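You operate a simulated robot arm through the tools that you are given. There is no shell and no other tool. Be economical: measure what you need, move in short steps, check, and stop when the job is done.

Carry out the task below with a simulated robot arm. There is one attempt and no reset: what you move stays moved.

JOB
The caps are on the wrong posts: swap them and tighten both posts' knobs.
Fine: leave the black cap on the mat.

It is judged by the outcome, as a careful person would: the job done as asked, and still so three seconds after it is handed in. It fails if anything else is knocked over, pushed out of place, dropped, spilled or broken. Lids that push on must go on centred and level and be pressed home; caps that screw on are set level and turned clockwise until they are tight.

ROBOT AND FRAMES
A 7-joint arm with a two-finger parallel gripper, fixed in place. Base frame: the origin is at the foot of the arm, x ahead of it, y to its left, z up; the work surface is at about z = 0.86. Lengths are in m, angles in rad, forces in N, time in s.
Its first joint turns from -2.897 to 2.897 rad. Payload 4.4 kg.
The TCP is the grasp point between the finger pads, 0.023 m short of the fingertips. In the tool frame z runs along the fingers and y along their closing line. The gripper opens to 0.094 m. The fingers are 0.038 m wide and 0.01 m thick; the gripper's body (0.054 by 0.096 m) begins 0.039 m behind the TCP.
Orientation is that of the tool frame in the base frame, as a unit quaternion [w, x, y, z]. With the fingers straight down and closing along the base's y, the tool's x points along the base's -x, its y along +y and its z along -z.

CONTROLS
- The arm moves only by the tool nudge_tool. Its argument "targets" is a list of rows, each an object (a shift or turn left out is 0, a gripper value left out holds the last) with "dp": the shift along the base's x, y, z in m, a list of three; "dr": the turn, a rotation vector about the base's x, y, z in rad, a list of three; "hand": the closure, from 0 (fully open) to 1 (shut). In form: [{"dp": [dx, dy, dz], "dr": [rx, ry, rz], "hand": hand}, ...]. A call has 1 to 10 rows; each row is the pose to reach, as a shift and turn from the pose commanded when the call began. Each row takes 0.2 s and may step no farther than 0.05 m and 0.15 rad from the row before; otherwise, or with a gripper value out of range, the whole call is refused. Where a pose cannot be reached the arm comes as near as it can. A force on the tool above 40 N (or 10 N above the force at the start of the call, whichever is more), or a blocked arm, ends the call early, and 0.2 s more pass. Each finger travels about 0.072 m/s and halts on what it meets, pressing with about 35 N; the grip force reading is that of the motor and also rises with nothing between the fingers. The clock runs only during rows and for 0.2 s after the last one: add rows that repeat a pose to give the fingers time. The reply holds the time, the measured pose of the TCP, the force on the tool along the base axes, the opening and the grip force, in the units named above and with some noise, with the torque about the TCP (base axes, N m) and any sound that the robot's microphone picked up, and new pictures: "views" is both (left out), scene, wrist or none.
- Cameras (640 x 400 px; columns grow to the right, rows downward): "scene" is fixed at [0.401, 0.6486, 1.6766]; the picture's right is [-0.80, -0.60, 0.00], its down [-0.47, 0.62, -0.62] and it looks along [0.38, -0.50, -0.78] (base axes); focal length 278 px, centre (320, 200). "wrist" rides on the gripper at [0.086, 0.016, -0.074] in the tool frame; the picture's right is [-0.18, 0.98, 0.00], its down [-0.58, -0.11, -0.81] and it looks along [-0.79, -0.15, 0.59] (tool axes); focal length 243 px, centre (320, 200).
- point_at(camera, pixels): there is no depth. For up to 12 entries [column, row, z] of the newest picture of that camera ("zoom" is the newest enlarged one), the place [x, y] in the base frame at which the ray of that pixel passes the height z, good to about 0.002 m. It takes no simulated time.
- inspect(camera, box): a new picture of the part [left, top, right, bottom] of that camera's present view, enlarged. It takes no simulated time.
- job_done(): hands the job in; it is judged then, once.

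Go step by step. Measure first, check grasps and placings, and put right what went wrong. The budget is 80 turns and 200 pictures, counting those below and the enlarged ones. Unless the task says otherwise, let go and move clear before handing in, and close with one line.

The tools are called after ">>>" as name(argument=value, ...) on one line, values as JSON. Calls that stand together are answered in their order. nudge_tool: Moves the arm, as the interface text tells. Its arguments: {"type":"object","properties":{"targets":{"type":"array","items":{"type":"object","properties":{"dp":{"type":"array","items":{"type":"number"}},"dr":{"type":"array","items":{"type":"number"}},"hand":{"type":"number"}}}},"views":{"type":"string","enum":["both","scene","wrist","none"]}},"required":["targets"]} The other tools are called the same way: point_at (camera, pixels) gives the place at which the rays of pixels pass given heights; inspect (camera, box) takes an enlarged picture of a part of a camera's view; job_done () hands the job in.

At the start:

```text
t: 0.0
tcp_pos: [0.698, 0.1181, 1.3204]
tool_rot: [-0.001, 0.0, 1.0, 0.001]
ft_force: [0.1, 0.0, 0.9]
torque: [0.0, 0.01, 0.0]
width: 0.0942
finger_force: 0.0
```

scene: 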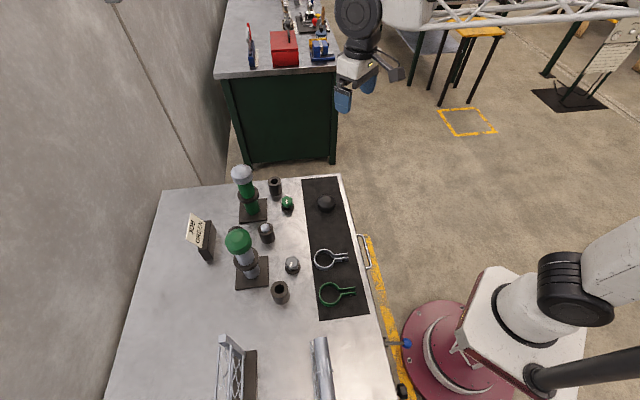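
wrist: 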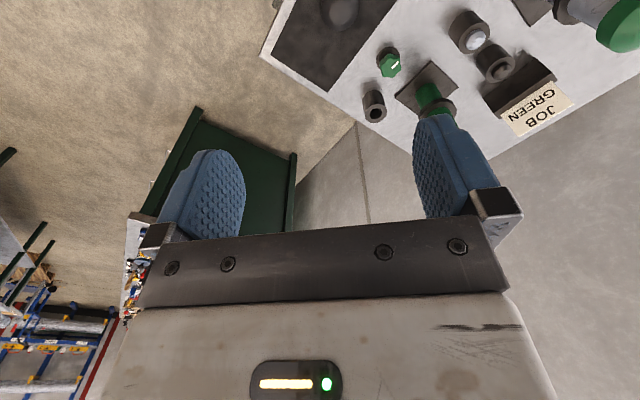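

The scene shows two posts (green at ~(248,190), grey at ~(245,255)) with caps of the wrong colour, plus knobs and cups. I'll enlarge the area first.

>>> inspect(camera="scene", box=[180, 150, 310, 231])

>>> inspect(camera="scene", box=[180, 220, 310, 301])

>>> inspect(camera="scene", box=[280, 170, 400, 320])

>>> inspect(camera="wrist", box=[320, 0, 640, 200])

```text
4.92 times, centred on (245, 190) of scene
```

zoom: 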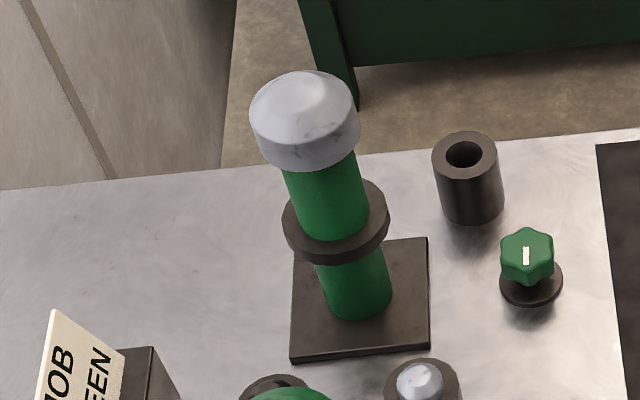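

```text
4.92 times, centred on (245, 260) of scene
```

zoom: 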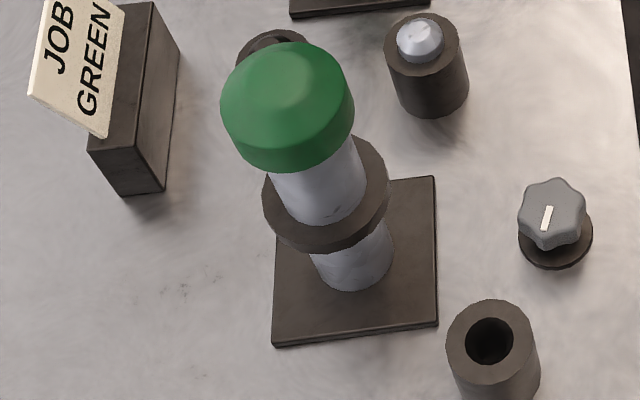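

```text
2.67 times, centred on (340, 245) of scene
```

zoom: 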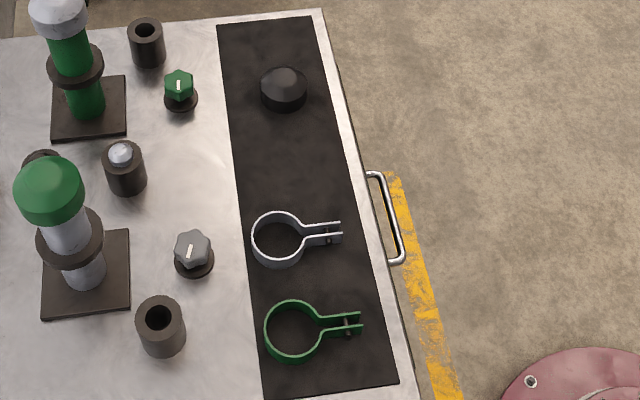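

```text
2.00 times, centred on (480, 100) of wrist
```

zoom: 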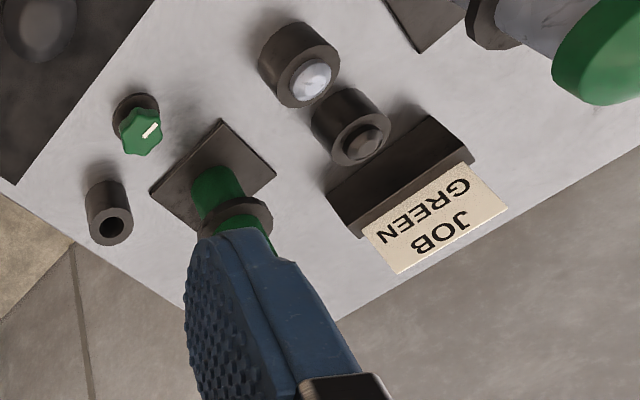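

Both caps sit on posts roughly 15 cm+ tall; knobs stand apart beside the posts. I'll measure positions with rays at several heights.

>>> point_at(camera="scene", pixels=[[239, 222, 0.86], [266, 219, 0.86], [267, 199, 0.86], [240, 201, 0.86], [252, 208, 0.87], [235, 290, 0.86], [269, 286, 0.86], [268, 256, 0.86], [251, 273, 0.87], [287, 206, 0.86], [293, 269, 0.86], [325, 208, 0.86]])

>>> point_at(camera="scene", pixels=[[241, 170, 1.0], [241, 170, 1.05], [241, 170, 1.1], [238, 239, 1.0], [238, 239, 1.05], [238, 239, 1.1], [287, 201, 0.89], [292, 263, 0.89], [266, 239, 0.86], [280, 300, 0.86], [275, 195, 0.86], [325, 203, 0.9]])

```text
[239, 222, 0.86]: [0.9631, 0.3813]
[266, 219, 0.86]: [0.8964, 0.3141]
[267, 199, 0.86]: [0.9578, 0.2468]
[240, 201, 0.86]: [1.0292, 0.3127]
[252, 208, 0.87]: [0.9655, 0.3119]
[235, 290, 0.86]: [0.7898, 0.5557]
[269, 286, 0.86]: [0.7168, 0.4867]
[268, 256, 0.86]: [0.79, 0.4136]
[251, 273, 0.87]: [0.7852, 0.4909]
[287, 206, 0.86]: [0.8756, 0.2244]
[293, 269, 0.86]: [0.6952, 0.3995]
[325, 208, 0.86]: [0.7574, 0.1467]
```

```text
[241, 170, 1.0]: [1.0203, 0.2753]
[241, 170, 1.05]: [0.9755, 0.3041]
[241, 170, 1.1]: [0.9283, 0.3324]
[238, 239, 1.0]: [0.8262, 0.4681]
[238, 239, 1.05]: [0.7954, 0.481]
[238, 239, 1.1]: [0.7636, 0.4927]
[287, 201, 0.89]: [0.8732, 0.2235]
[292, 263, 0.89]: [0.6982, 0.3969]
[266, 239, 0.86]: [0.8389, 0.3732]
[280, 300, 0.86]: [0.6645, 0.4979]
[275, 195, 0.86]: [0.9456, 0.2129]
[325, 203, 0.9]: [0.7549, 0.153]
```

The posts stand at about (0.962, 0.314) and (0.790, 0.485), with cap tops near z 1.06 and caps about 0.07 m wide. I'll go above the grey post (green cap) first.

>>> nudge_tool(targets=[{"dp": [0.0102, 0.0407, -0.0167], "hand": 0}, {"dp": [0.0204, 0.0814, -0.0333]}, {"dp": [0.0307, 0.1222, -0.05]}, {"dp": [0.0409, 0.1629, -0.0667]}, {"dp": [0.0511, 0.2036, -0.0833]}, {"dp": [0.0613, 0.2443, -0.1]}, {"dp": [0.0716, 0.285, -0.1167]}, {"dp": [0.0818, 0.3258, -0.1333]}, {"dp": [0.092, 0.3665, -0.15]}, {"dp": [0.092, 0.3665, -0.15]}])

```text
t: 2.2
tcp_pos: [0.7901, 0.4847, 1.1688]
tool_rot: [-0.001, 0.0, 1.0, -0.001]
ft_force: [0.7, 0.6, 0.6]
torque: [0.0, 0.0, -0.02]
width: 0.0939
finger_force: 0.0
```

scene: 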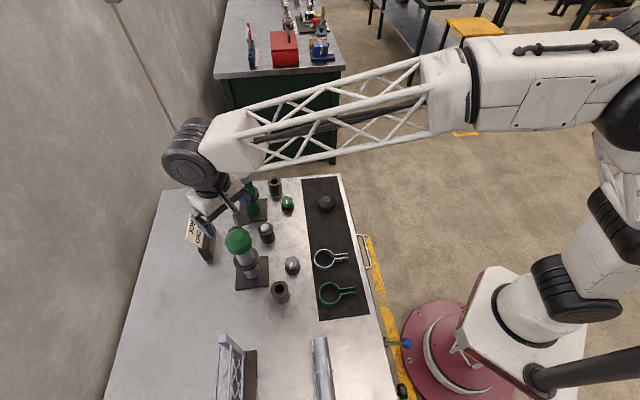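
wrist: 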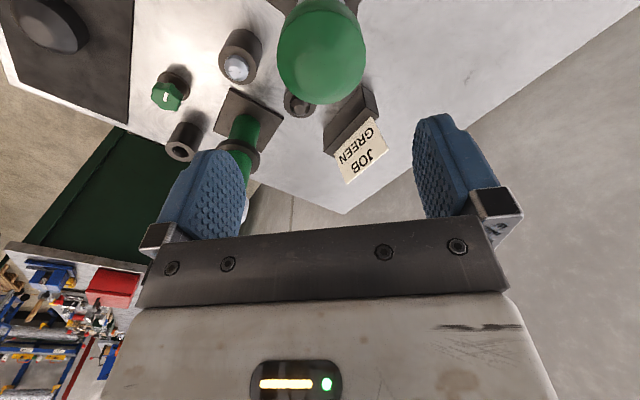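

The green cap shows at (322,48) in the wrist view. I'll get its location from the wrist rays.

>>> point_at(camera="wrist", pixels=[[278, 55, 1.04], [366, 45, 1.04], [322, 103, 1.03], [322, 103, 1.02], [326, 30, 1.06], [322, 48, 1.05], [322, 48, 1.06]])

>>> inspect(camera="wrist", box=[140, 0, 460, 200])

```text
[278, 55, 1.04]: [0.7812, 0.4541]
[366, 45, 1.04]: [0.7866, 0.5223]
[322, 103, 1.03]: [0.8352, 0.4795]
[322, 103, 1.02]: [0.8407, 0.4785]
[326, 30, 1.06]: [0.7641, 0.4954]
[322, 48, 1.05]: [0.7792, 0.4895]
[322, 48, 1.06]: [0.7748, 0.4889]
```

```text
2.00 times, centred on (300, 100) of wrist
```

zoom: 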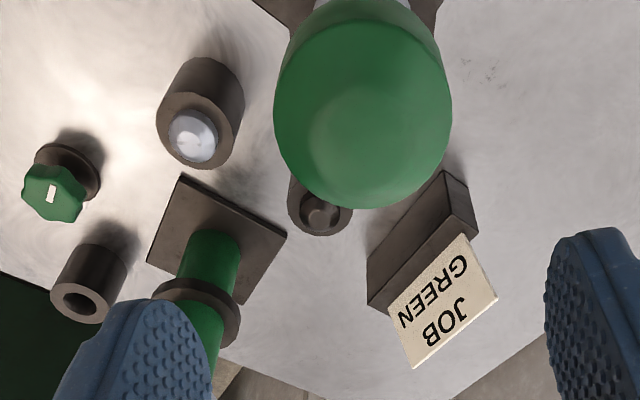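

Cap centre is about (0.788, 0.487). I'll measure the height of the cap's rim and the dark collar before descending.

>>> point_at(camera="scene", pixels=[[246, 258, 0.92], [246, 258, 0.95], [246, 258, 0.98], [241, 251, 1.0], [241, 251, 1.02], [241, 251, 1.04], [238, 237, 1.06], [238, 237, 1.07], [238, 237, 1.08]])

>>> inspect(camera="scene", box=[210, 220, 290, 300])

```text
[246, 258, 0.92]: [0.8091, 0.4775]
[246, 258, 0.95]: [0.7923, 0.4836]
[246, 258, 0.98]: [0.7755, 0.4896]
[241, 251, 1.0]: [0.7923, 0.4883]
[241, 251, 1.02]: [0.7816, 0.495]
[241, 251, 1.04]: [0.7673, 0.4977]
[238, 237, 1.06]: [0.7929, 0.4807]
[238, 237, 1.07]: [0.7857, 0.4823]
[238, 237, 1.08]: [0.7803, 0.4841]
```

```text
5.00 times, centred on (250, 260) of scene
```

zoom: 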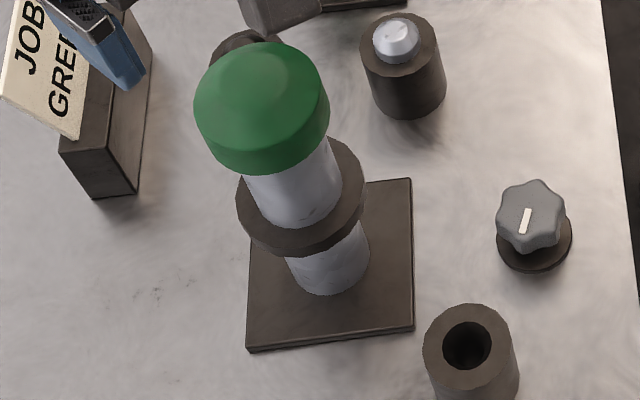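

The cap rim is at about z 1.03, its top about 1.065, and the collar is well below at 0.95. I'll descend to TCP z ≈ 1.042 and close gently.

>>> nudge_tool(targets=[{"dp": [-0.001, 0.001, -0.04]}, {"dp": [-0.002, 0.002, -0.08]}, {"dp": [-0.002, 0.002, -0.11]}, {"dp": [-0.002, 0.002, -0.128]}, {"dp": [-0.002, 0.002, -0.128]}])

```text
t: 3.4
tcp_pos: [0.7889, 0.4896, 1.0412]
tool_rot: [0.001, 0.001, 1.0, 0.0]
ft_force: [0.4, 0.2, 1.1]
torque: [0.02, -0.01, -0.01]
width: 0.0943
finger_force: 0.0
```

scene: 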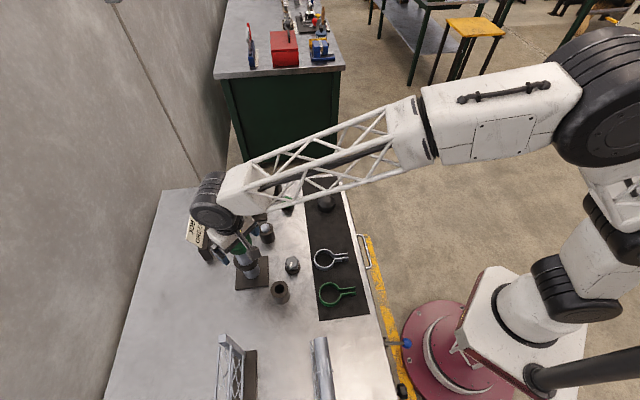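
wrist: 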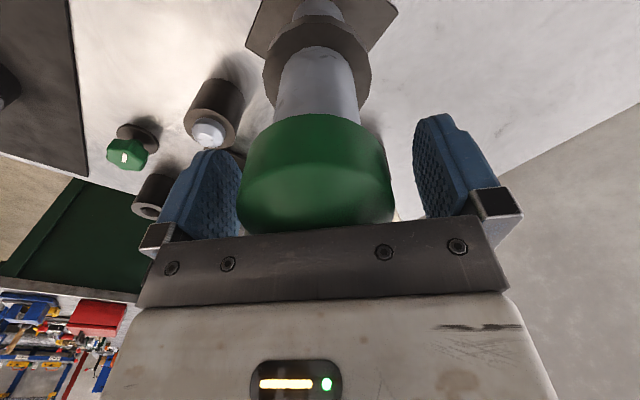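

The cap spans columns 238–394 while the finger gap's centre is near 328, so I shift y by −0.004 and then close.

>>> nudge_tool(targets=[{"dp": [0, -0.004, 0], "hand": 0}, {"dp": [0, -0.004, 0], "hand": 0.15}, {"dp": [0, -0.004, 0], "hand": 0.35}, {"dp": [0, -0.004, 0], "hand": 0.5}, {"dp": [0, -0.004, 0], "hand": 0.5}])

```text
t: 4.6
tcp_pos: [0.7879, 0.484, 1.0431]
tool_rot: [0.0, 0.0, 1.0, 0.0]
ft_force: [-0.3, -0.8, 0.3]
torque: [0.02, 0.03, 0.01]
width: 0.0637
finger_force: 34.9
```

scene: 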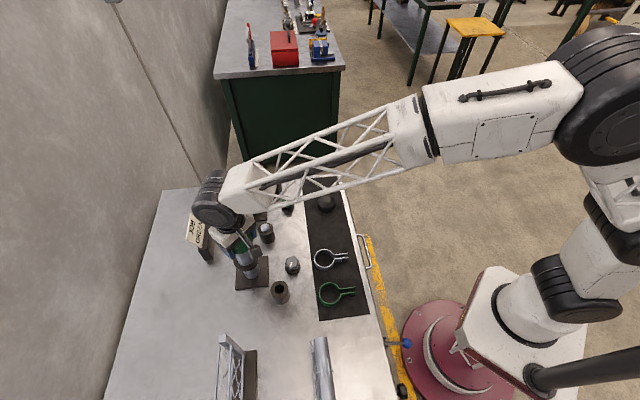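
wrist: 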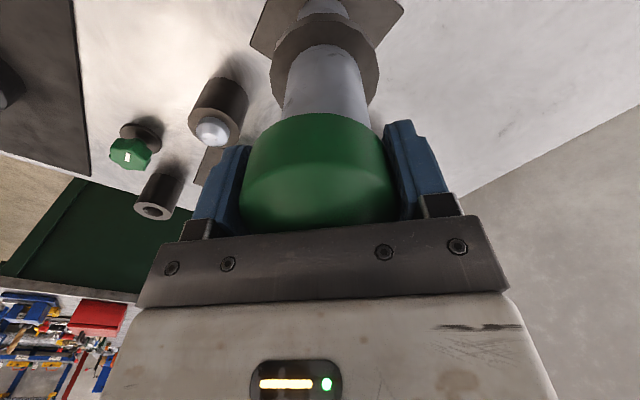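

Gripped at width 0.064 with negligible side force. I'll test a 6 mm lift to see whether it pulls off or is screwed.

>>> nudge_tool(targets=[{"dp": [0, 0, 0.003]}, {"dp": [0, 0, 0.006]}, {"dp": [0, 0, 0.006]}])

```text
t: 5.4
tcp_pos: [0.7888, 0.4848, 1.0487]
tool_rot: [0.001, -0.001, 1.0, 0.0]
ft_force: [-0.3, 0.0, -0.4]
torque: [0.01, -0.03, 0.0]
width: 0.0634
finger_force: 35.1
```

scene: 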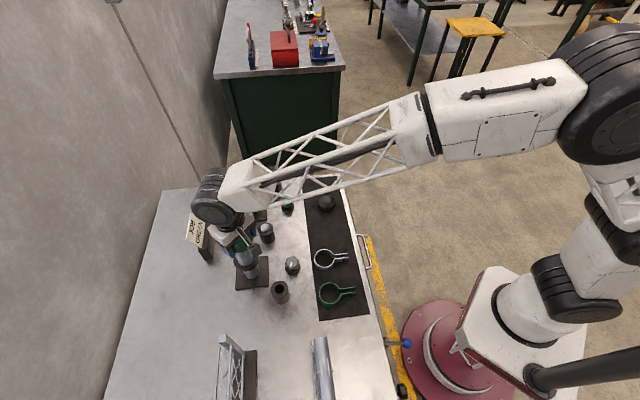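
wrist: 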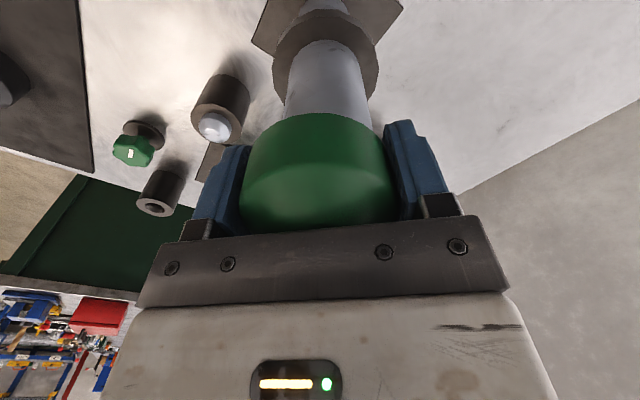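

It rises freely with about 1 N. I'll lift 8 cm clear.

>>> nudge_tool(targets=[{"dp": [0, 0, 0.01]}, {"dp": [0, 0, 0.025]}, {"dp": [0, 0, 0.05]}, {"dp": [0, 0, 0.08]}, {"dp": [0, 0, 0.08]}])

>>> inspect(camera="scene", box=[180, 180, 300, 300])

```text
t: 6.6
tcp_pos: [0.7873, 0.4842, 1.1289]
tool_rot: [0.0, -0.001, 1.0, 0.0]
ft_force: [-0.6, 0.2, -0.7]
torque: [-0.01, -0.01, 0.0]
width: 0.0629
finger_force: 34.9
```

scene: 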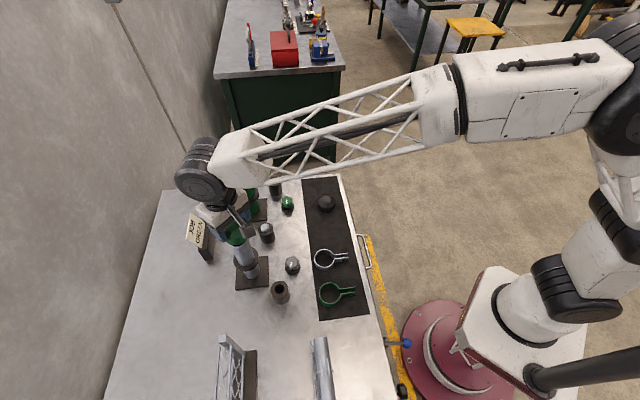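
wrist: 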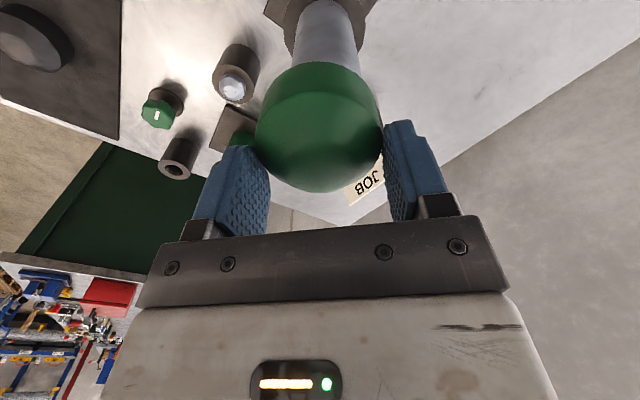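

```text
3.33 times, centred on (240, 240) of scene
```

zoom: 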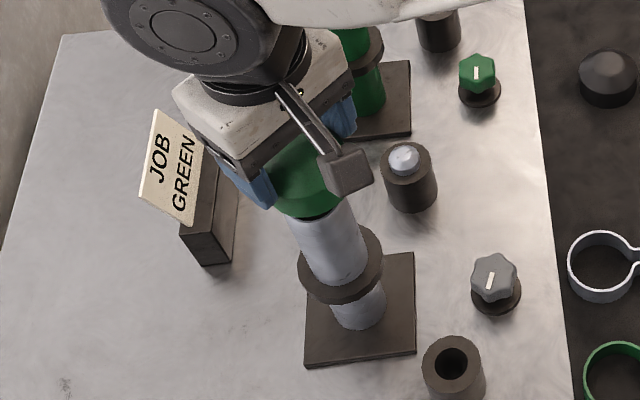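

The cap looks lower in the fingers than before (bottom edge moved from row 235 to 190). I'll take a closer look before moving on.

>>> inspect(camera="wrist", box=[190, 0, 450, 240])

>>> inspect(camera="scene", box=[215, 210, 265, 260])

```text
1.67 times, centred on (320, 120) of wrist
```

zoom: 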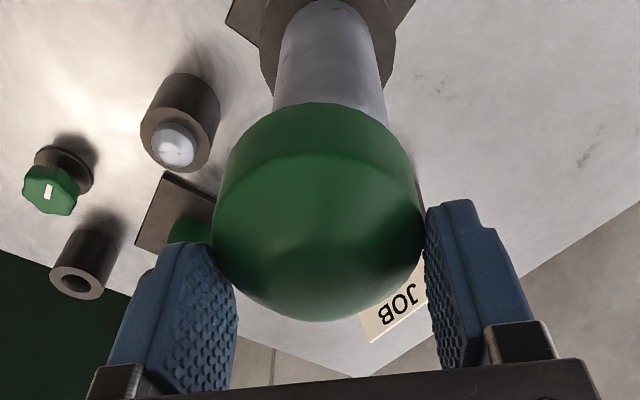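

```text
8.00 times, centred on (240, 235) of scene
```

zoom: 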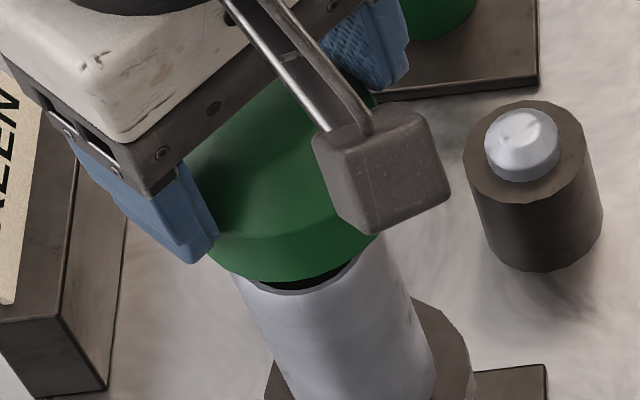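

The cap is off the tube (the dark bore is visible) but now held near the fingertips. I'll find a clear table spot to park it, checking candidate pixels left of the grey post.

>>> point_at(camera="scene", pixels=[[185, 290, 0.86], [200, 300, 0.86], [270, 330, 0.86], [285, 330, 0.86], [220, 336, 0.86], [255, 350, 0.86], [135, 320, 0.86], [314, 345, 0.86], [230, 310, 0.86]])

```text
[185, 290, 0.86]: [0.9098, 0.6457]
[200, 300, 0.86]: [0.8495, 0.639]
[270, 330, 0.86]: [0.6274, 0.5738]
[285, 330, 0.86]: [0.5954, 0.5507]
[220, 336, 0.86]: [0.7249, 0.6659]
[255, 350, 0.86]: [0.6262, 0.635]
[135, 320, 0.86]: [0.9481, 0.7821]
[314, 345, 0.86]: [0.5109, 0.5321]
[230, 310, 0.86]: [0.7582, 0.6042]
```

The table spot (0.775, 0.29) is clear by more than 0.1 m from knobs and cups and off the mat. I'll lift a bit, then carry the cap there and partly descend.

>>> nudge_tool(targets=[{"dp": [0, 0, 0.04]}, {"dp": [0, -0.03, 0.06]}, {"dp": [-0.003, -0.075, 0.06]}, {"dp": [-0.006, -0.12, 0.06]}, {"dp": [-0.009, -0.16, 0.04]}, {"dp": [-0.012, -0.194, 0.01]}, {"dp": [-0.012, -0.194, -0.04]}, {"dp": [-0.012, -0.194, -0.09]}, {"dp": [-0.012, -0.194, -0.14]}, {"dp": [-0.012, -0.194, -0.17]}])

>>> inspect(camera="scene", box=[220, 170, 360, 280])

```text
t: 8.8
tcp_pos: [0.7767, 0.2871, 0.9553]
tool_rot: [0.001, 0.0, 1.0, 0.001]
ft_force: [0.6, 0.0, -0.4]
torque: [-0.01, -0.01, -0.03]
width: 0.0633
finger_force: 35.0
```

scene: 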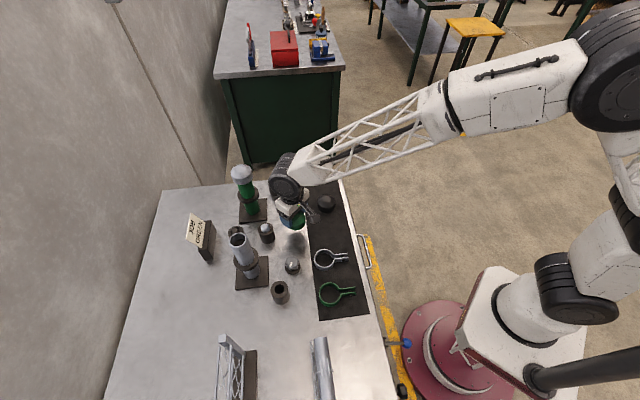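
wrist: 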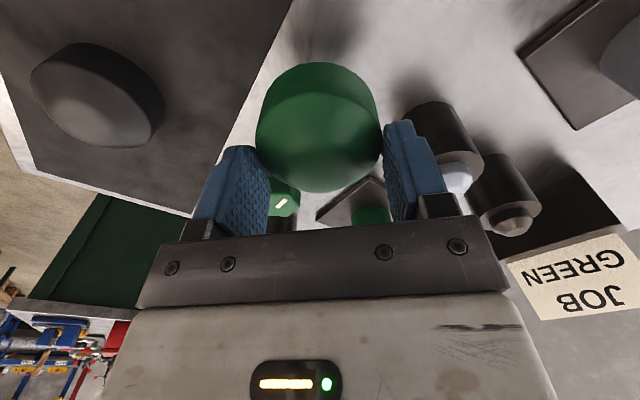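

```text
3.64 times, centred on (290, 225) of scene
```

zoom: 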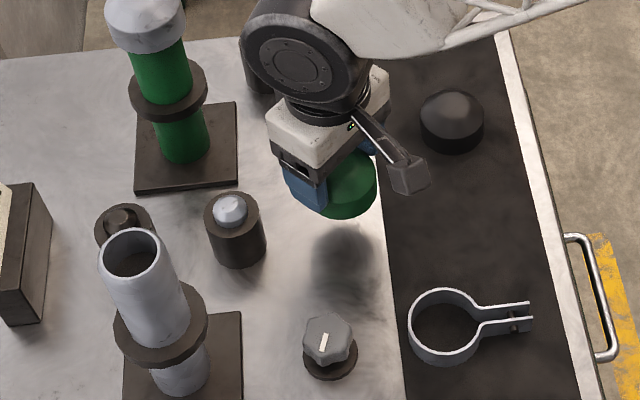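

The spot below is clear (shadow at zoom (345,270), left of the mat edge). I'll descend slowly until contact.

>>> nudge_tool(targets=[{"dp": [0, 0, -0.02]}, {"dp": [0, 0, -0.03]}, {"dp": [0, 0, -0.036]}, {"dp": [0, 0, -0.042]}, {"dp": [0, 0, -0.046]}])

>>> inspect(camera="scene", box=[260, 190, 330, 250])

```text
t: 10.0
tcp_pos: [0.7757, 0.2883, 0.912]
tool_rot: [0.0, 0.0, 1.0, 0.0]
ft_force: [-0.6, 0.8, 0.2]
torque: [-0.02, -0.01, 0.0]
width: 0.0632
finger_force: 35.1
```

scene: 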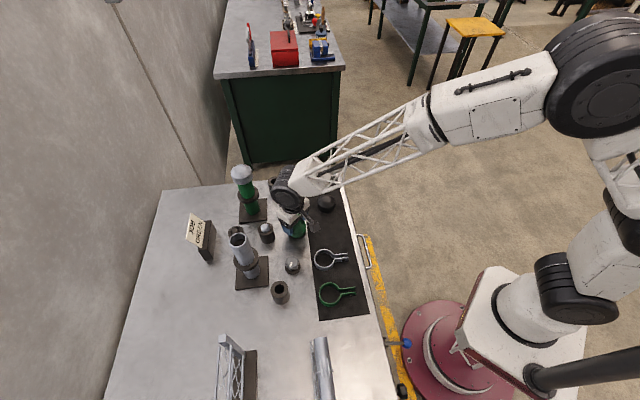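
wrist: 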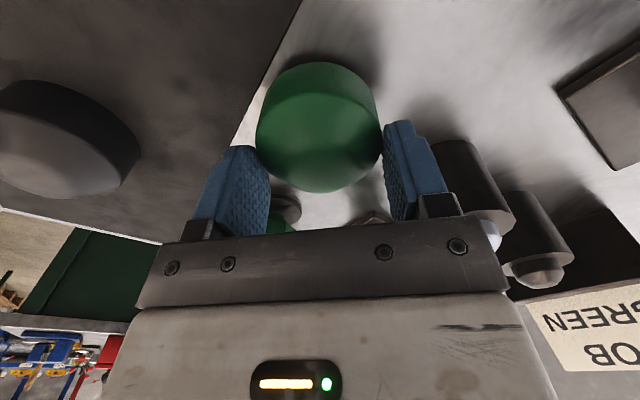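

```text
6.67 times, centred on (295, 220) of scene
```

zoom: 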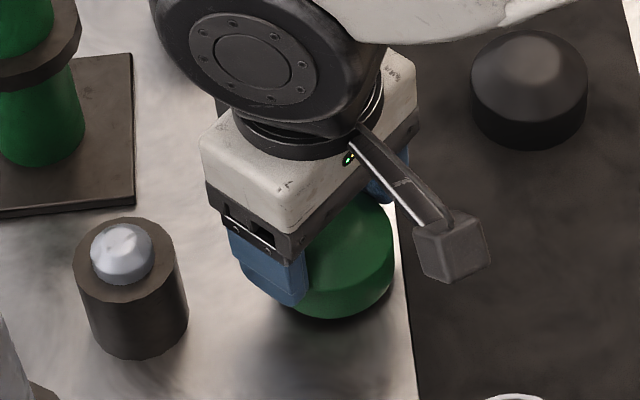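

No contact force yet; I'll continue down in 3 mm rows (call stops on force).

>>> nudge_tool(targets=[{"dp": [0, 0, -0.003]}, {"dp": [0, 0, -0.006]}, {"dp": [0, 0, -0.009]}, {"dp": [0, 0, -0.012]}], views="wrist")

```text
t: 11.0
tcp_pos: [0.7782, 0.2886, 0.9018]
tool_rot: [0.002, 0.0, 1.0, 0.0]
ft_force: [-0.2, 2.4, 30.4]
torque: [0.05, 0.12, 0.0]
width: 0.0637
finger_force: 35.6
```

wrist: 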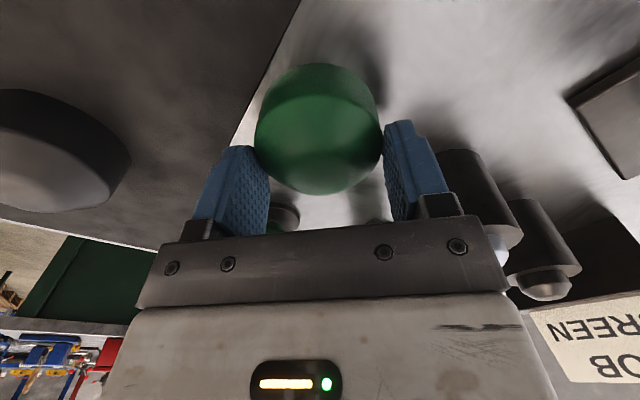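

Contact at TCP z 0.902. I'll back off the load, release and rise.

>>> nudge_tool(targets=[{"dp": [0, 0, 0.009]}, {"dp": [0, 0, 0.009], "hand": 0.2}, {"dp": [0, 0, 0.009], "hand": 0}, {"dp": [0, 0, 0.05]}, {"dp": [0, 0, 0.1]}, {"dp": [0, 0, 0.15]}, {"dp": [0, 0, 0.2]}, {"dp": [0, 0, 0.25]}, {"dp": [0, 0, 0.3]}])

>>> inspect(camera="scene", box=[220, 160, 330, 270])

```text
t: 13.0
tcp_pos: [0.7759, 0.2879, 1.2001]
tool_rot: [-0.002, 0.0, 1.0, 0.0]
ft_force: [0.5, 0.5, -1.0]
torque: [0.02, 0.01, 0.0]
width: 0.0941
finger_force: 0.1
```

scene: 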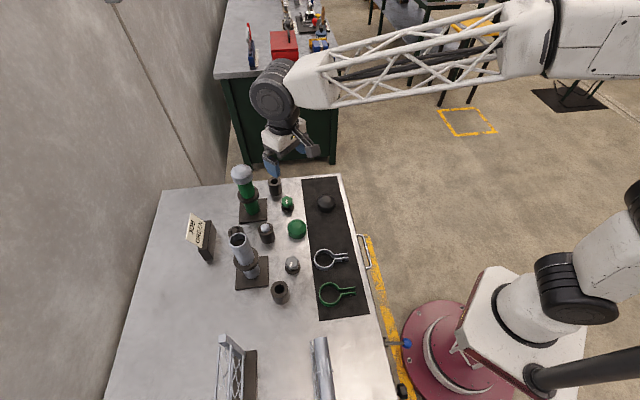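
wrist: 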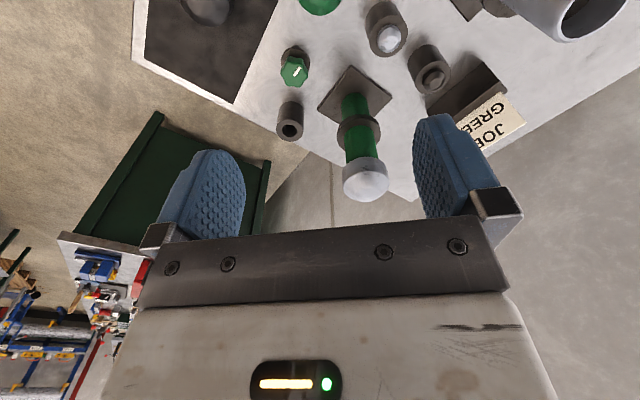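

```text
3.64 times, centred on (275, 215) of scene
```

zoom: 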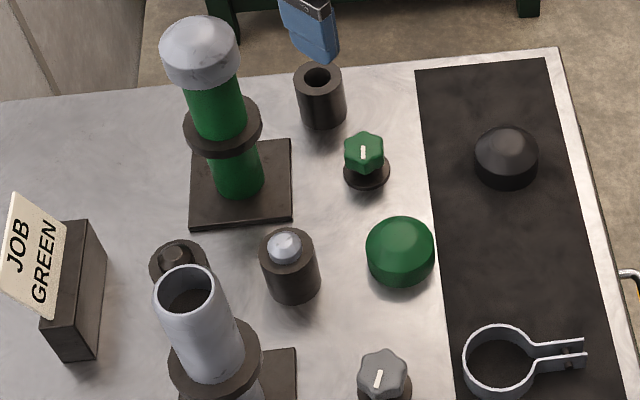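

The green cap stands level at zoom (400,250), and the grey tube's open top is about z 1.055. Next I try reaching above the far post (0.962, 0.314) at z 1.16.

>>> nudge_tool(targets=[{"dp": [0.045, 0.006, 0]}, {"dp": [0.09, 0.012, -0.01]}, {"dp": [0.135, 0.018, -0.03]}, {"dp": [0.16, 0.022, -0.04]}, {"dp": [0.185, 0.026, -0.04]}, {"dp": [0.185, 0.026, -0.04]}])

```text
t: 14.4
tcp_pos: [0.9593, 0.3146, 1.1598]
tool_rot: [0.0, -0.001, 1.0, 0.0]
ft_force: [-0.7, 0.4, 0.2]
torque: [-0.01, 0.0, 0.03]
width: 0.094
finger_force: 0.2
```

scene: 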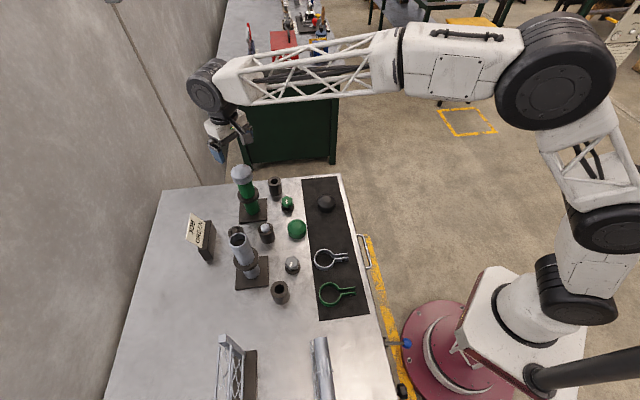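
wrist: 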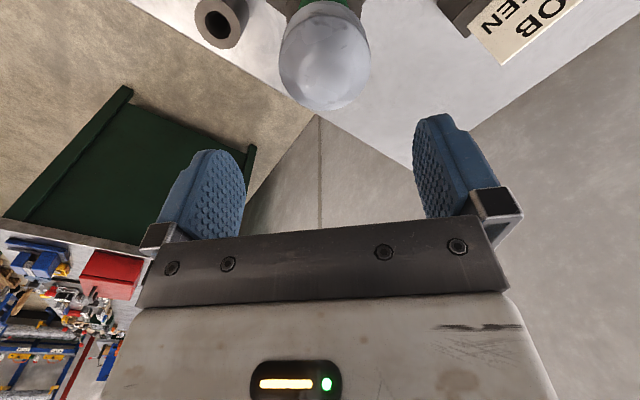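

Reached; the white cap sits at columns 279–371, almost exactly as the green cap did. Descending to z ≈ 1.038.

>>> nudge_tool(targets=[{"dp": [0.001, 0, -0.04]}, {"dp": [0.001, 0, -0.08]}, {"dp": [0.001, 0, -0.105]}, {"dp": [0.001, 0, -0.122]}, {"dp": [0.001, 0, -0.122]}])

```text
t: 15.6
tcp_pos: [0.9636, 0.3142, 1.0408]
tool_rot: [0.002, 0.0, 1.0, 0.001]
ft_force: [-1.4, 0.4, 23.4]
torque: [0.07, 0.16, -0.01]
width: 0.0939
finger_force: 0.0
```

scene: 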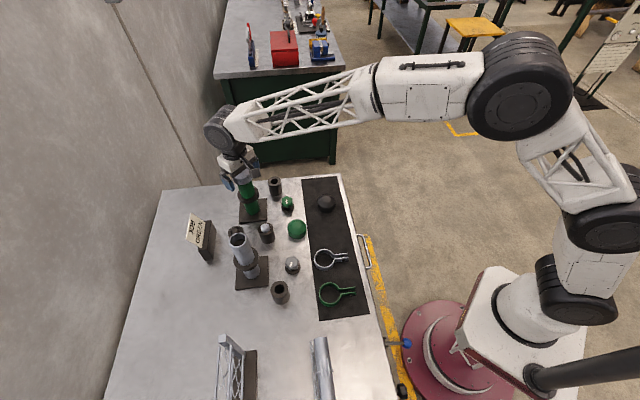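
wrist: 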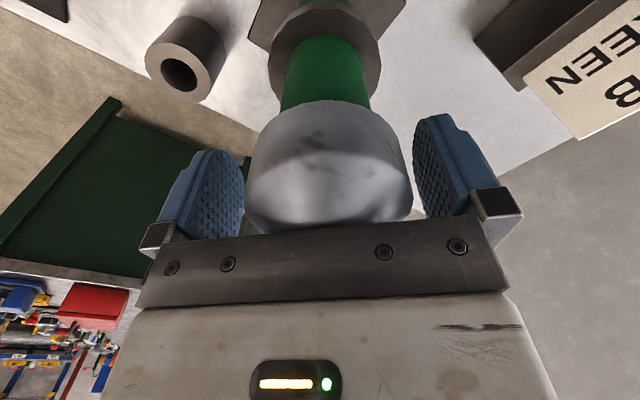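

The palm is just touching the cap top (23 N), so the top is near z 1.08. I'll back off 3 mm, close, then lift slowly.

>>> nudge_tool(targets=[{"dp": [-0.001, 0, 0.005]}, {"dp": [-0.001, 0, 0.005], "hand": 0.15}, {"dp": [-0.001, 0, 0.005], "hand": 0.35}, {"dp": [-0.001, 0, 0.005], "hand": 0.6}, {"dp": [-0.001, 0, 0.005], "hand": 0.6}])

```text
t: 16.8
tcp_pos: [0.9614, 0.3136, 1.0424]
tool_rot: [0.0, 0.0, 1.0, -0.001]
ft_force: [-0.3, 0.1, 0.2]
torque: [0.03, -0.02, 0.01]
width: 0.0632
finger_force: 34.8
```

scene: 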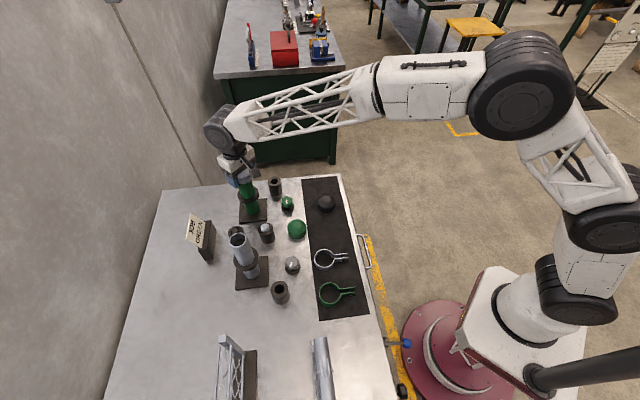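
wrist: 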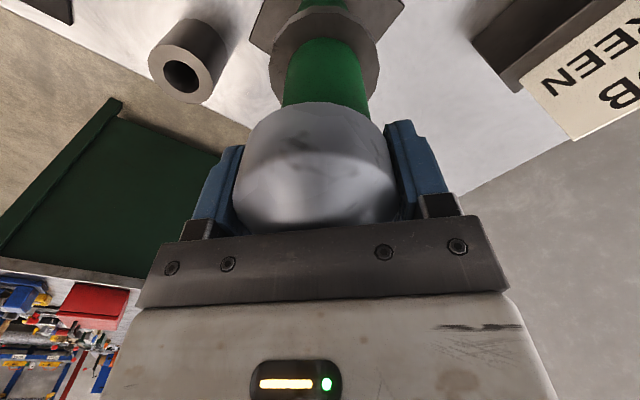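

Gripped at 0.063. Lifting slowly by 15 mm to see how it behaves.

>>> nudge_tool(targets=[{"dp": [0, 0, 0.003]}, {"dp": [0, 0, 0.006]}, {"dp": [0, 0, 0.009]}, {"dp": [0, 0, 0.012]}, {"dp": [0, 0, 0.015]}])

```text
t: 18.0
tcp_pos: [0.9608, 0.314, 1.0581]
tool_rot: [0.0, 0.0, 1.0, 0.0]
ft_force: [-0.1, 0.1, -0.4]
torque: [0.0, -0.03, 0.01]
width: 0.0637
finger_force: 34.9
```

scene: 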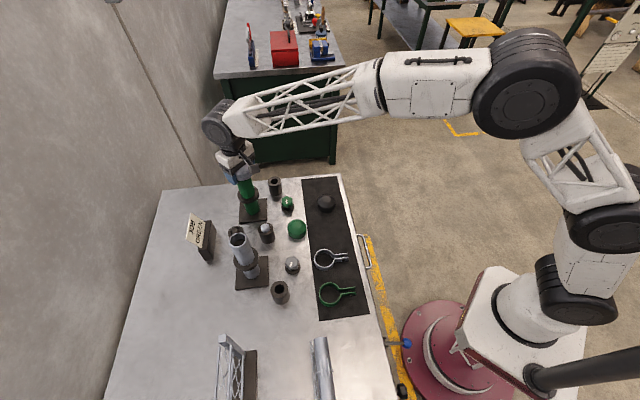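
wrist: 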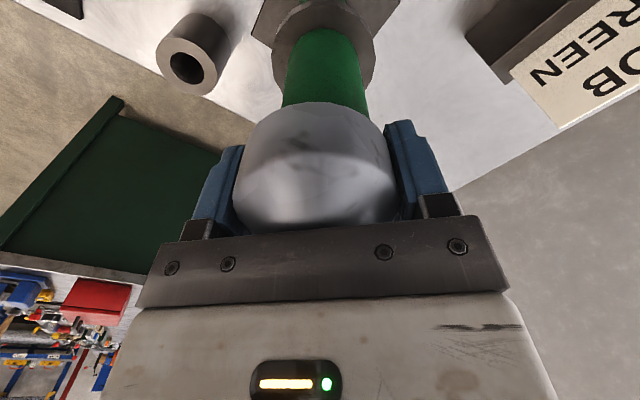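

No slip so far; the cap is unchanged in the picture and the load is tiny. I keep lifting at the same slow rate.

>>> nudge_tool(targets=[{"dp": [0, 0, 0.004]}, {"dp": [0, 0, 0.008]}, {"dp": [0, 0, 0.012]}, {"dp": [0, 0, 0.016]}, {"dp": [0, 0, 0.02]}, {"dp": [0, 0, 0.024]}, {"dp": [0, 0, 0.028]}, {"dp": [0, 0, 0.032]}], views="wrist")

>>> inspect(camera="scene", box=[210, 130, 290, 230])

```text
t: 19.8
tcp_pos: [0.9608, 0.315, 1.0898]
tool_rot: [0.0, 0.0, 1.0, 0.0]
ft_force: [-0.1, 0.7, -1.2]
torque: [0.01, 0.02, -0.03]
width: 0.0635
finger_force: 34.4
```

wrist: 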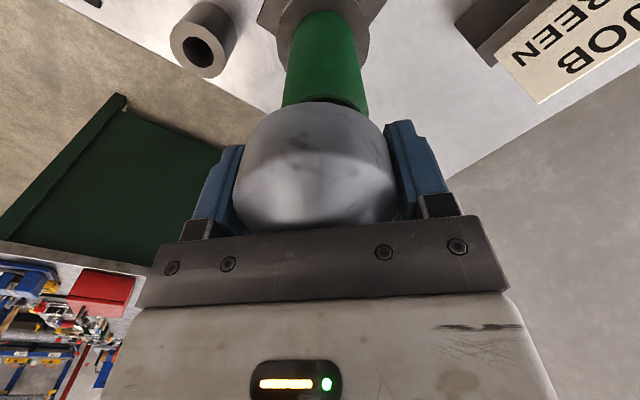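

```text
4.00 times, centred on (250, 180) of scene
```

zoom: 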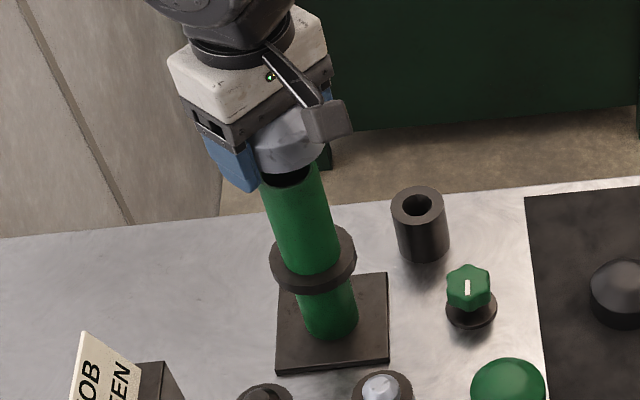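

The white cap is free of the green tube, held deep and level. I'll carry it slowly to above the grey post, keeping this view (tube at cols 283–367) as an alignment reference.

>>> nudge_tool(targets=[{"dp": [0, 0, 0.02]}, {"dp": [0, 0, 0.04]}, {"dp": [-0.0214, 0.0214, 0.05]}, {"dp": [-0.0428, 0.0428, 0.05]}, {"dp": [-0.0642, 0.0642, 0.05]}, {"dp": [-0.0855, 0.0855, 0.05]}, {"dp": [-0.1069, 0.1069, 0.05]}, {"dp": [-0.1283, 0.1283, 0.05]}, {"dp": [-0.1497, 0.1497, 0.05]}, {"dp": [-0.172, 0.171, 0.05]}])

>>> nudge_tool(targets=[{"dp": [0, 0, -0.015]}, {"dp": [0, 0, -0.03]}, {"dp": [0, 0, -0.044]}, {"dp": [0, 0, -0.05]}, {"dp": [0, 0, -0.05]}])

>>> inspect(camera="scene", box=[200, 190, 280, 290])

```text
t: 22.0
tcp_pos: [0.7873, 0.4842, 1.1411]
tool_rot: [0.001, 0.001, 1.0, 0.0]
ft_force: [-0.8, -0.4, -0.2]
torque: [-0.05, 0.0, 0.01]
width: 0.0632
finger_force: 34.5
```

scene: 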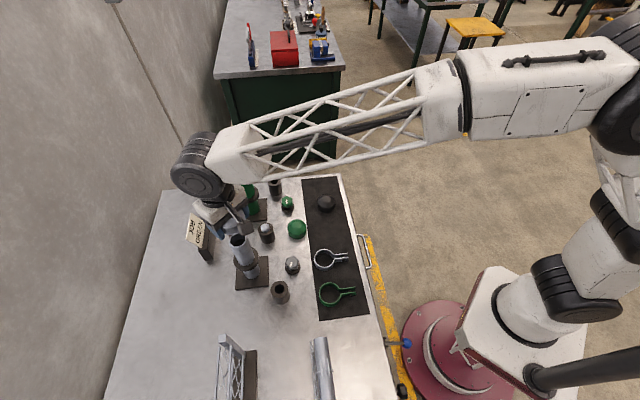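
wrist: 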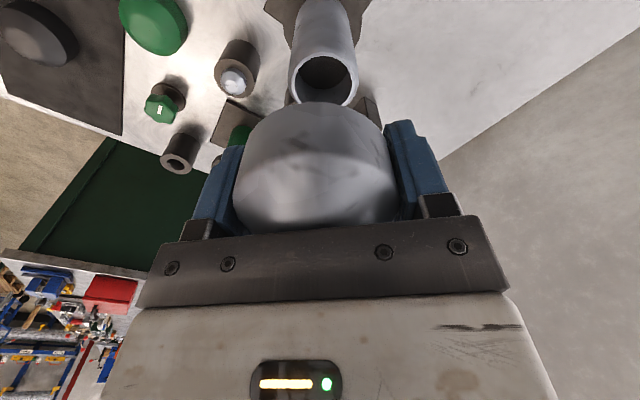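

```text
t: 23.2
tcp_pos: [0.7892, 0.4869, 1.09]
tool_rot: [0.0, 0.0, 1.0, -0.001]
ft_force: [0.3, 0.0, -0.8]
torque: [-0.01, -0.03, -0.02]
width: 0.0633
finger_force: 34.8
```

scene: 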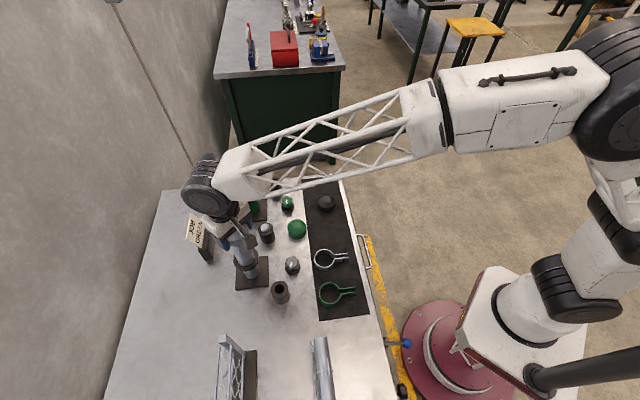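
wrist: 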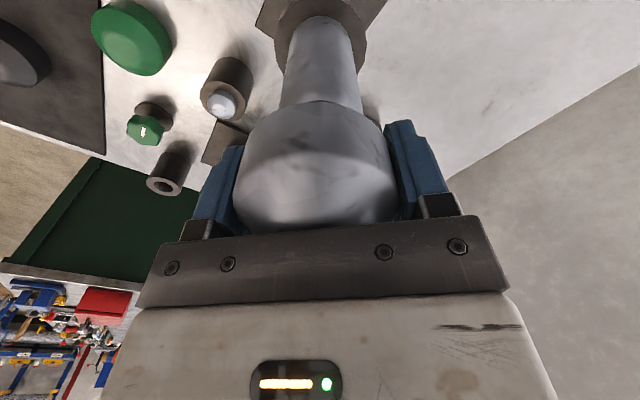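

```text
4.00 times, centred on (240, 240) of scene
```

zoom: 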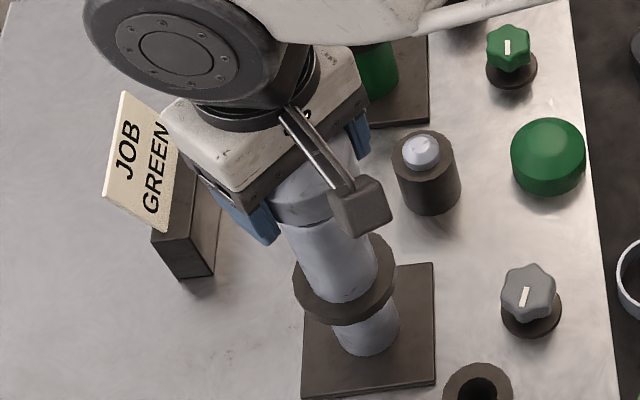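

Relative to the reference, the tube is ~5 px left, so I shift y by −0.002 and lower gently in 2 mm rows.

>>> nudge_tool(targets=[{"dp": [0, -0.002, 0]}, {"dp": [0, -0.002, -0.002]}, {"dp": [0, -0.002, -0.004]}, {"dp": [0, -0.002, -0.006]}, {"dp": [0, -0.002, -0.008]}, {"dp": [0, -0.002, -0.01]}, {"dp": [0, -0.002, -0.012]}], views="wrist")

>>> inspect(camera="scene", box=[220, 210, 260, 260])

```text
t: 24.8
tcp_pos: [0.7885, 0.4839, 1.0792]
tool_rot: [0.0, 0.0, 1.0, 0.0]
ft_force: [0.7, 0.3, 0.1]
torque: [-0.01, 0.01, 0.01]
width: 0.0635
finger_force: 35.4
```

wrist: 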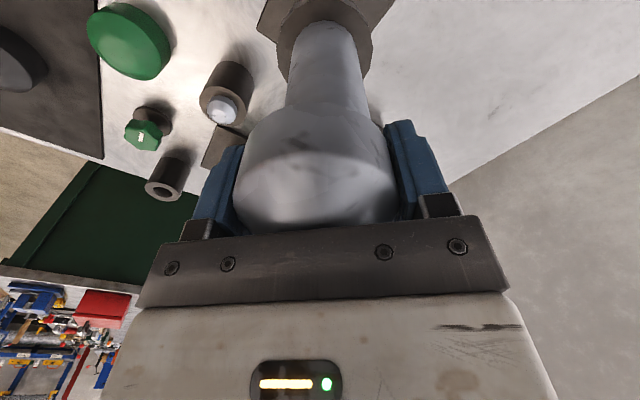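

```text
8.00 times, centred on (240, 235) of scene
```

zoom: 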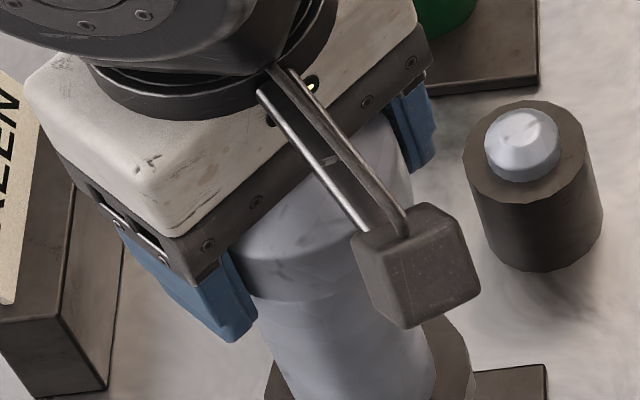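

No contact force and the cap overlaps the tube cleanly. Continue lowering.

>>> nudge_tool(targets=[{"dp": [0, 0, -0.003]}, {"dp": [0, 0, -0.006]}, {"dp": [0, 0, -0.009]}, {"dp": [0, 0, -0.012]}, {"dp": [0, 0, -0.015]}, {"dp": [0, 0, -0.018]}, {"dp": [0, 0, -0.021]}], views="wrist")

>>> inspect(camera="scene", box=[220, 210, 270, 270])

```text
t: 26.4
tcp_pos: [0.7889, 0.4843, 1.058]
tool_rot: [0.001, 0.001, 1.0, 0.0]
ft_force: [3.5, 1.7, 4.8]
torque: [0.1, -0.07, -0.04]
width: 0.0633
finger_force: 35.1
```

wrist: 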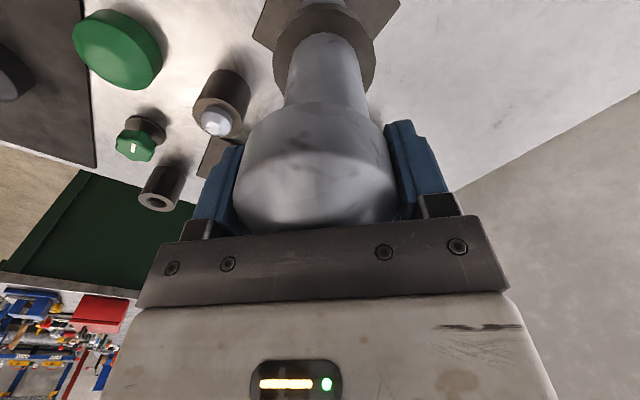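

```text
6.67 times, centred on (245, 240) of scene
```

zoom: 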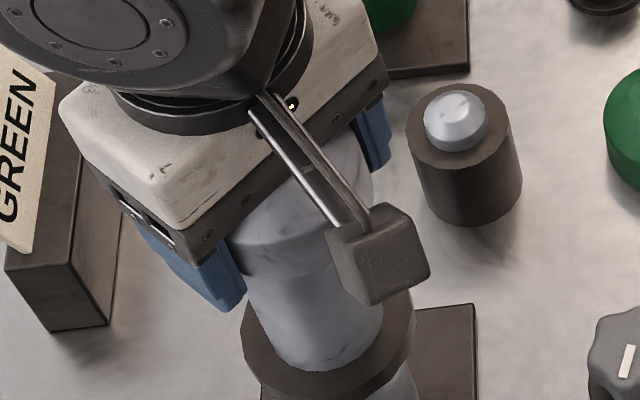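

A small contact appeared (3.5, 1.7, 4.8 N) pushing +x, +y; I'll yield 1 mm that way and lower on slowly.

>>> nudge_tool(targets=[{"dp": [0.001, 0.0005, 0]}, {"dp": [0.001, 0.0005, -0.002]}, {"dp": [0.001, 0.0005, -0.004]}, {"dp": [0.001, 0.0005, -0.006]}], views="wrist")

```text
t: 27.4
tcp_pos: [0.7904, 0.4853, 1.0495]
tool_rot: [-0.001, -0.001, 1.0, 0.0]
ft_force: [23.5, 20.5, -4.6]
torque: [-0.1, 0.06, -0.23]
width: 0.0637
finger_force: 35.4
```

wrist: 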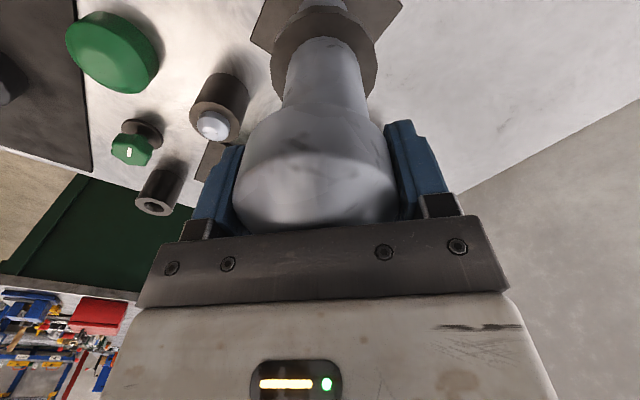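

The cap dropped in but the tube pushes the tool toward +x,+y (23, 20 N). I'll relieve by a further 1.5 mm that way without lowering.

>>> nudge_tool(targets=[{"dp": [0.0007, 0.0007, 0]}, {"dp": [0.0015, 0.0013, 0]}], views="none")

```text
t: 28.0
tcp_pos: [0.7913, 0.4844, 1.051]
tool_rot: [0.0, -0.001, 1.0, 0.0]
ft_force: [0.1, -0.8, -0.3]
torque: [-0.02, -0.02, -0.03]
width: 0.0634
finger_force: 35.1
```

Side forces are now zero, so the cap is centred. Lowering on until it seats.

>>> nudge_tool(targets=[{"dp": [0, 0, -0.002]}, {"dp": [0, 0, -0.004]}, {"dp": [0, 0, -0.006]}, {"dp": [0, 0, -0.008]}, {"dp": [0, 0, -0.01]}, {"dp": [0, 0, -0.012]}], views="wrist")

```text
t: 29.4
tcp_pos: [0.7917, 0.4838, 1.0417]
tool_rot: [0.002, 0.0, 1.0, 0.0]
ft_force: [-1.6, -6.8, 21.5]
torque: [-0.04, 0.34, 0.07]
width: 0.0633
finger_force: 35.2
```

wrist: 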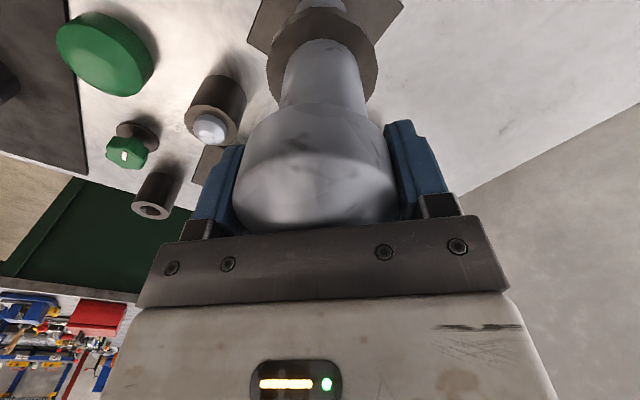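

Seated at TCP 1.0417 with 21 N, same height as on its old post. I'll release and press it home once with the palm.

>>> nudge_tool(targets=[{"dp": [0, 0, 0.002]}, {"dp": [0, 0, 0.002], "hand": 0.3}, {"dp": [0, 0, 0.002], "hand": 0}, {"dp": [0, 0, 0.0], "hand": 0}, {"dp": [0, 0, -0.002]}, {"dp": [0, 0, -0.004]}], views="none")

```text
t: 30.7
tcp_pos: [0.7929, 0.4853, 1.0404]
tool_rot: [0.003, 0.0, 1.0, 0.003]
ft_force: [0.9, 0.5, 5.2]
torque: [-0.03, 0.04, 0.0]
width: 0.0941
finger_force: 0.0
stopped in row 6: the force on the tool passed its limit at 42 N (the readings are from after the stop); the commanded pose is now the measured one
```

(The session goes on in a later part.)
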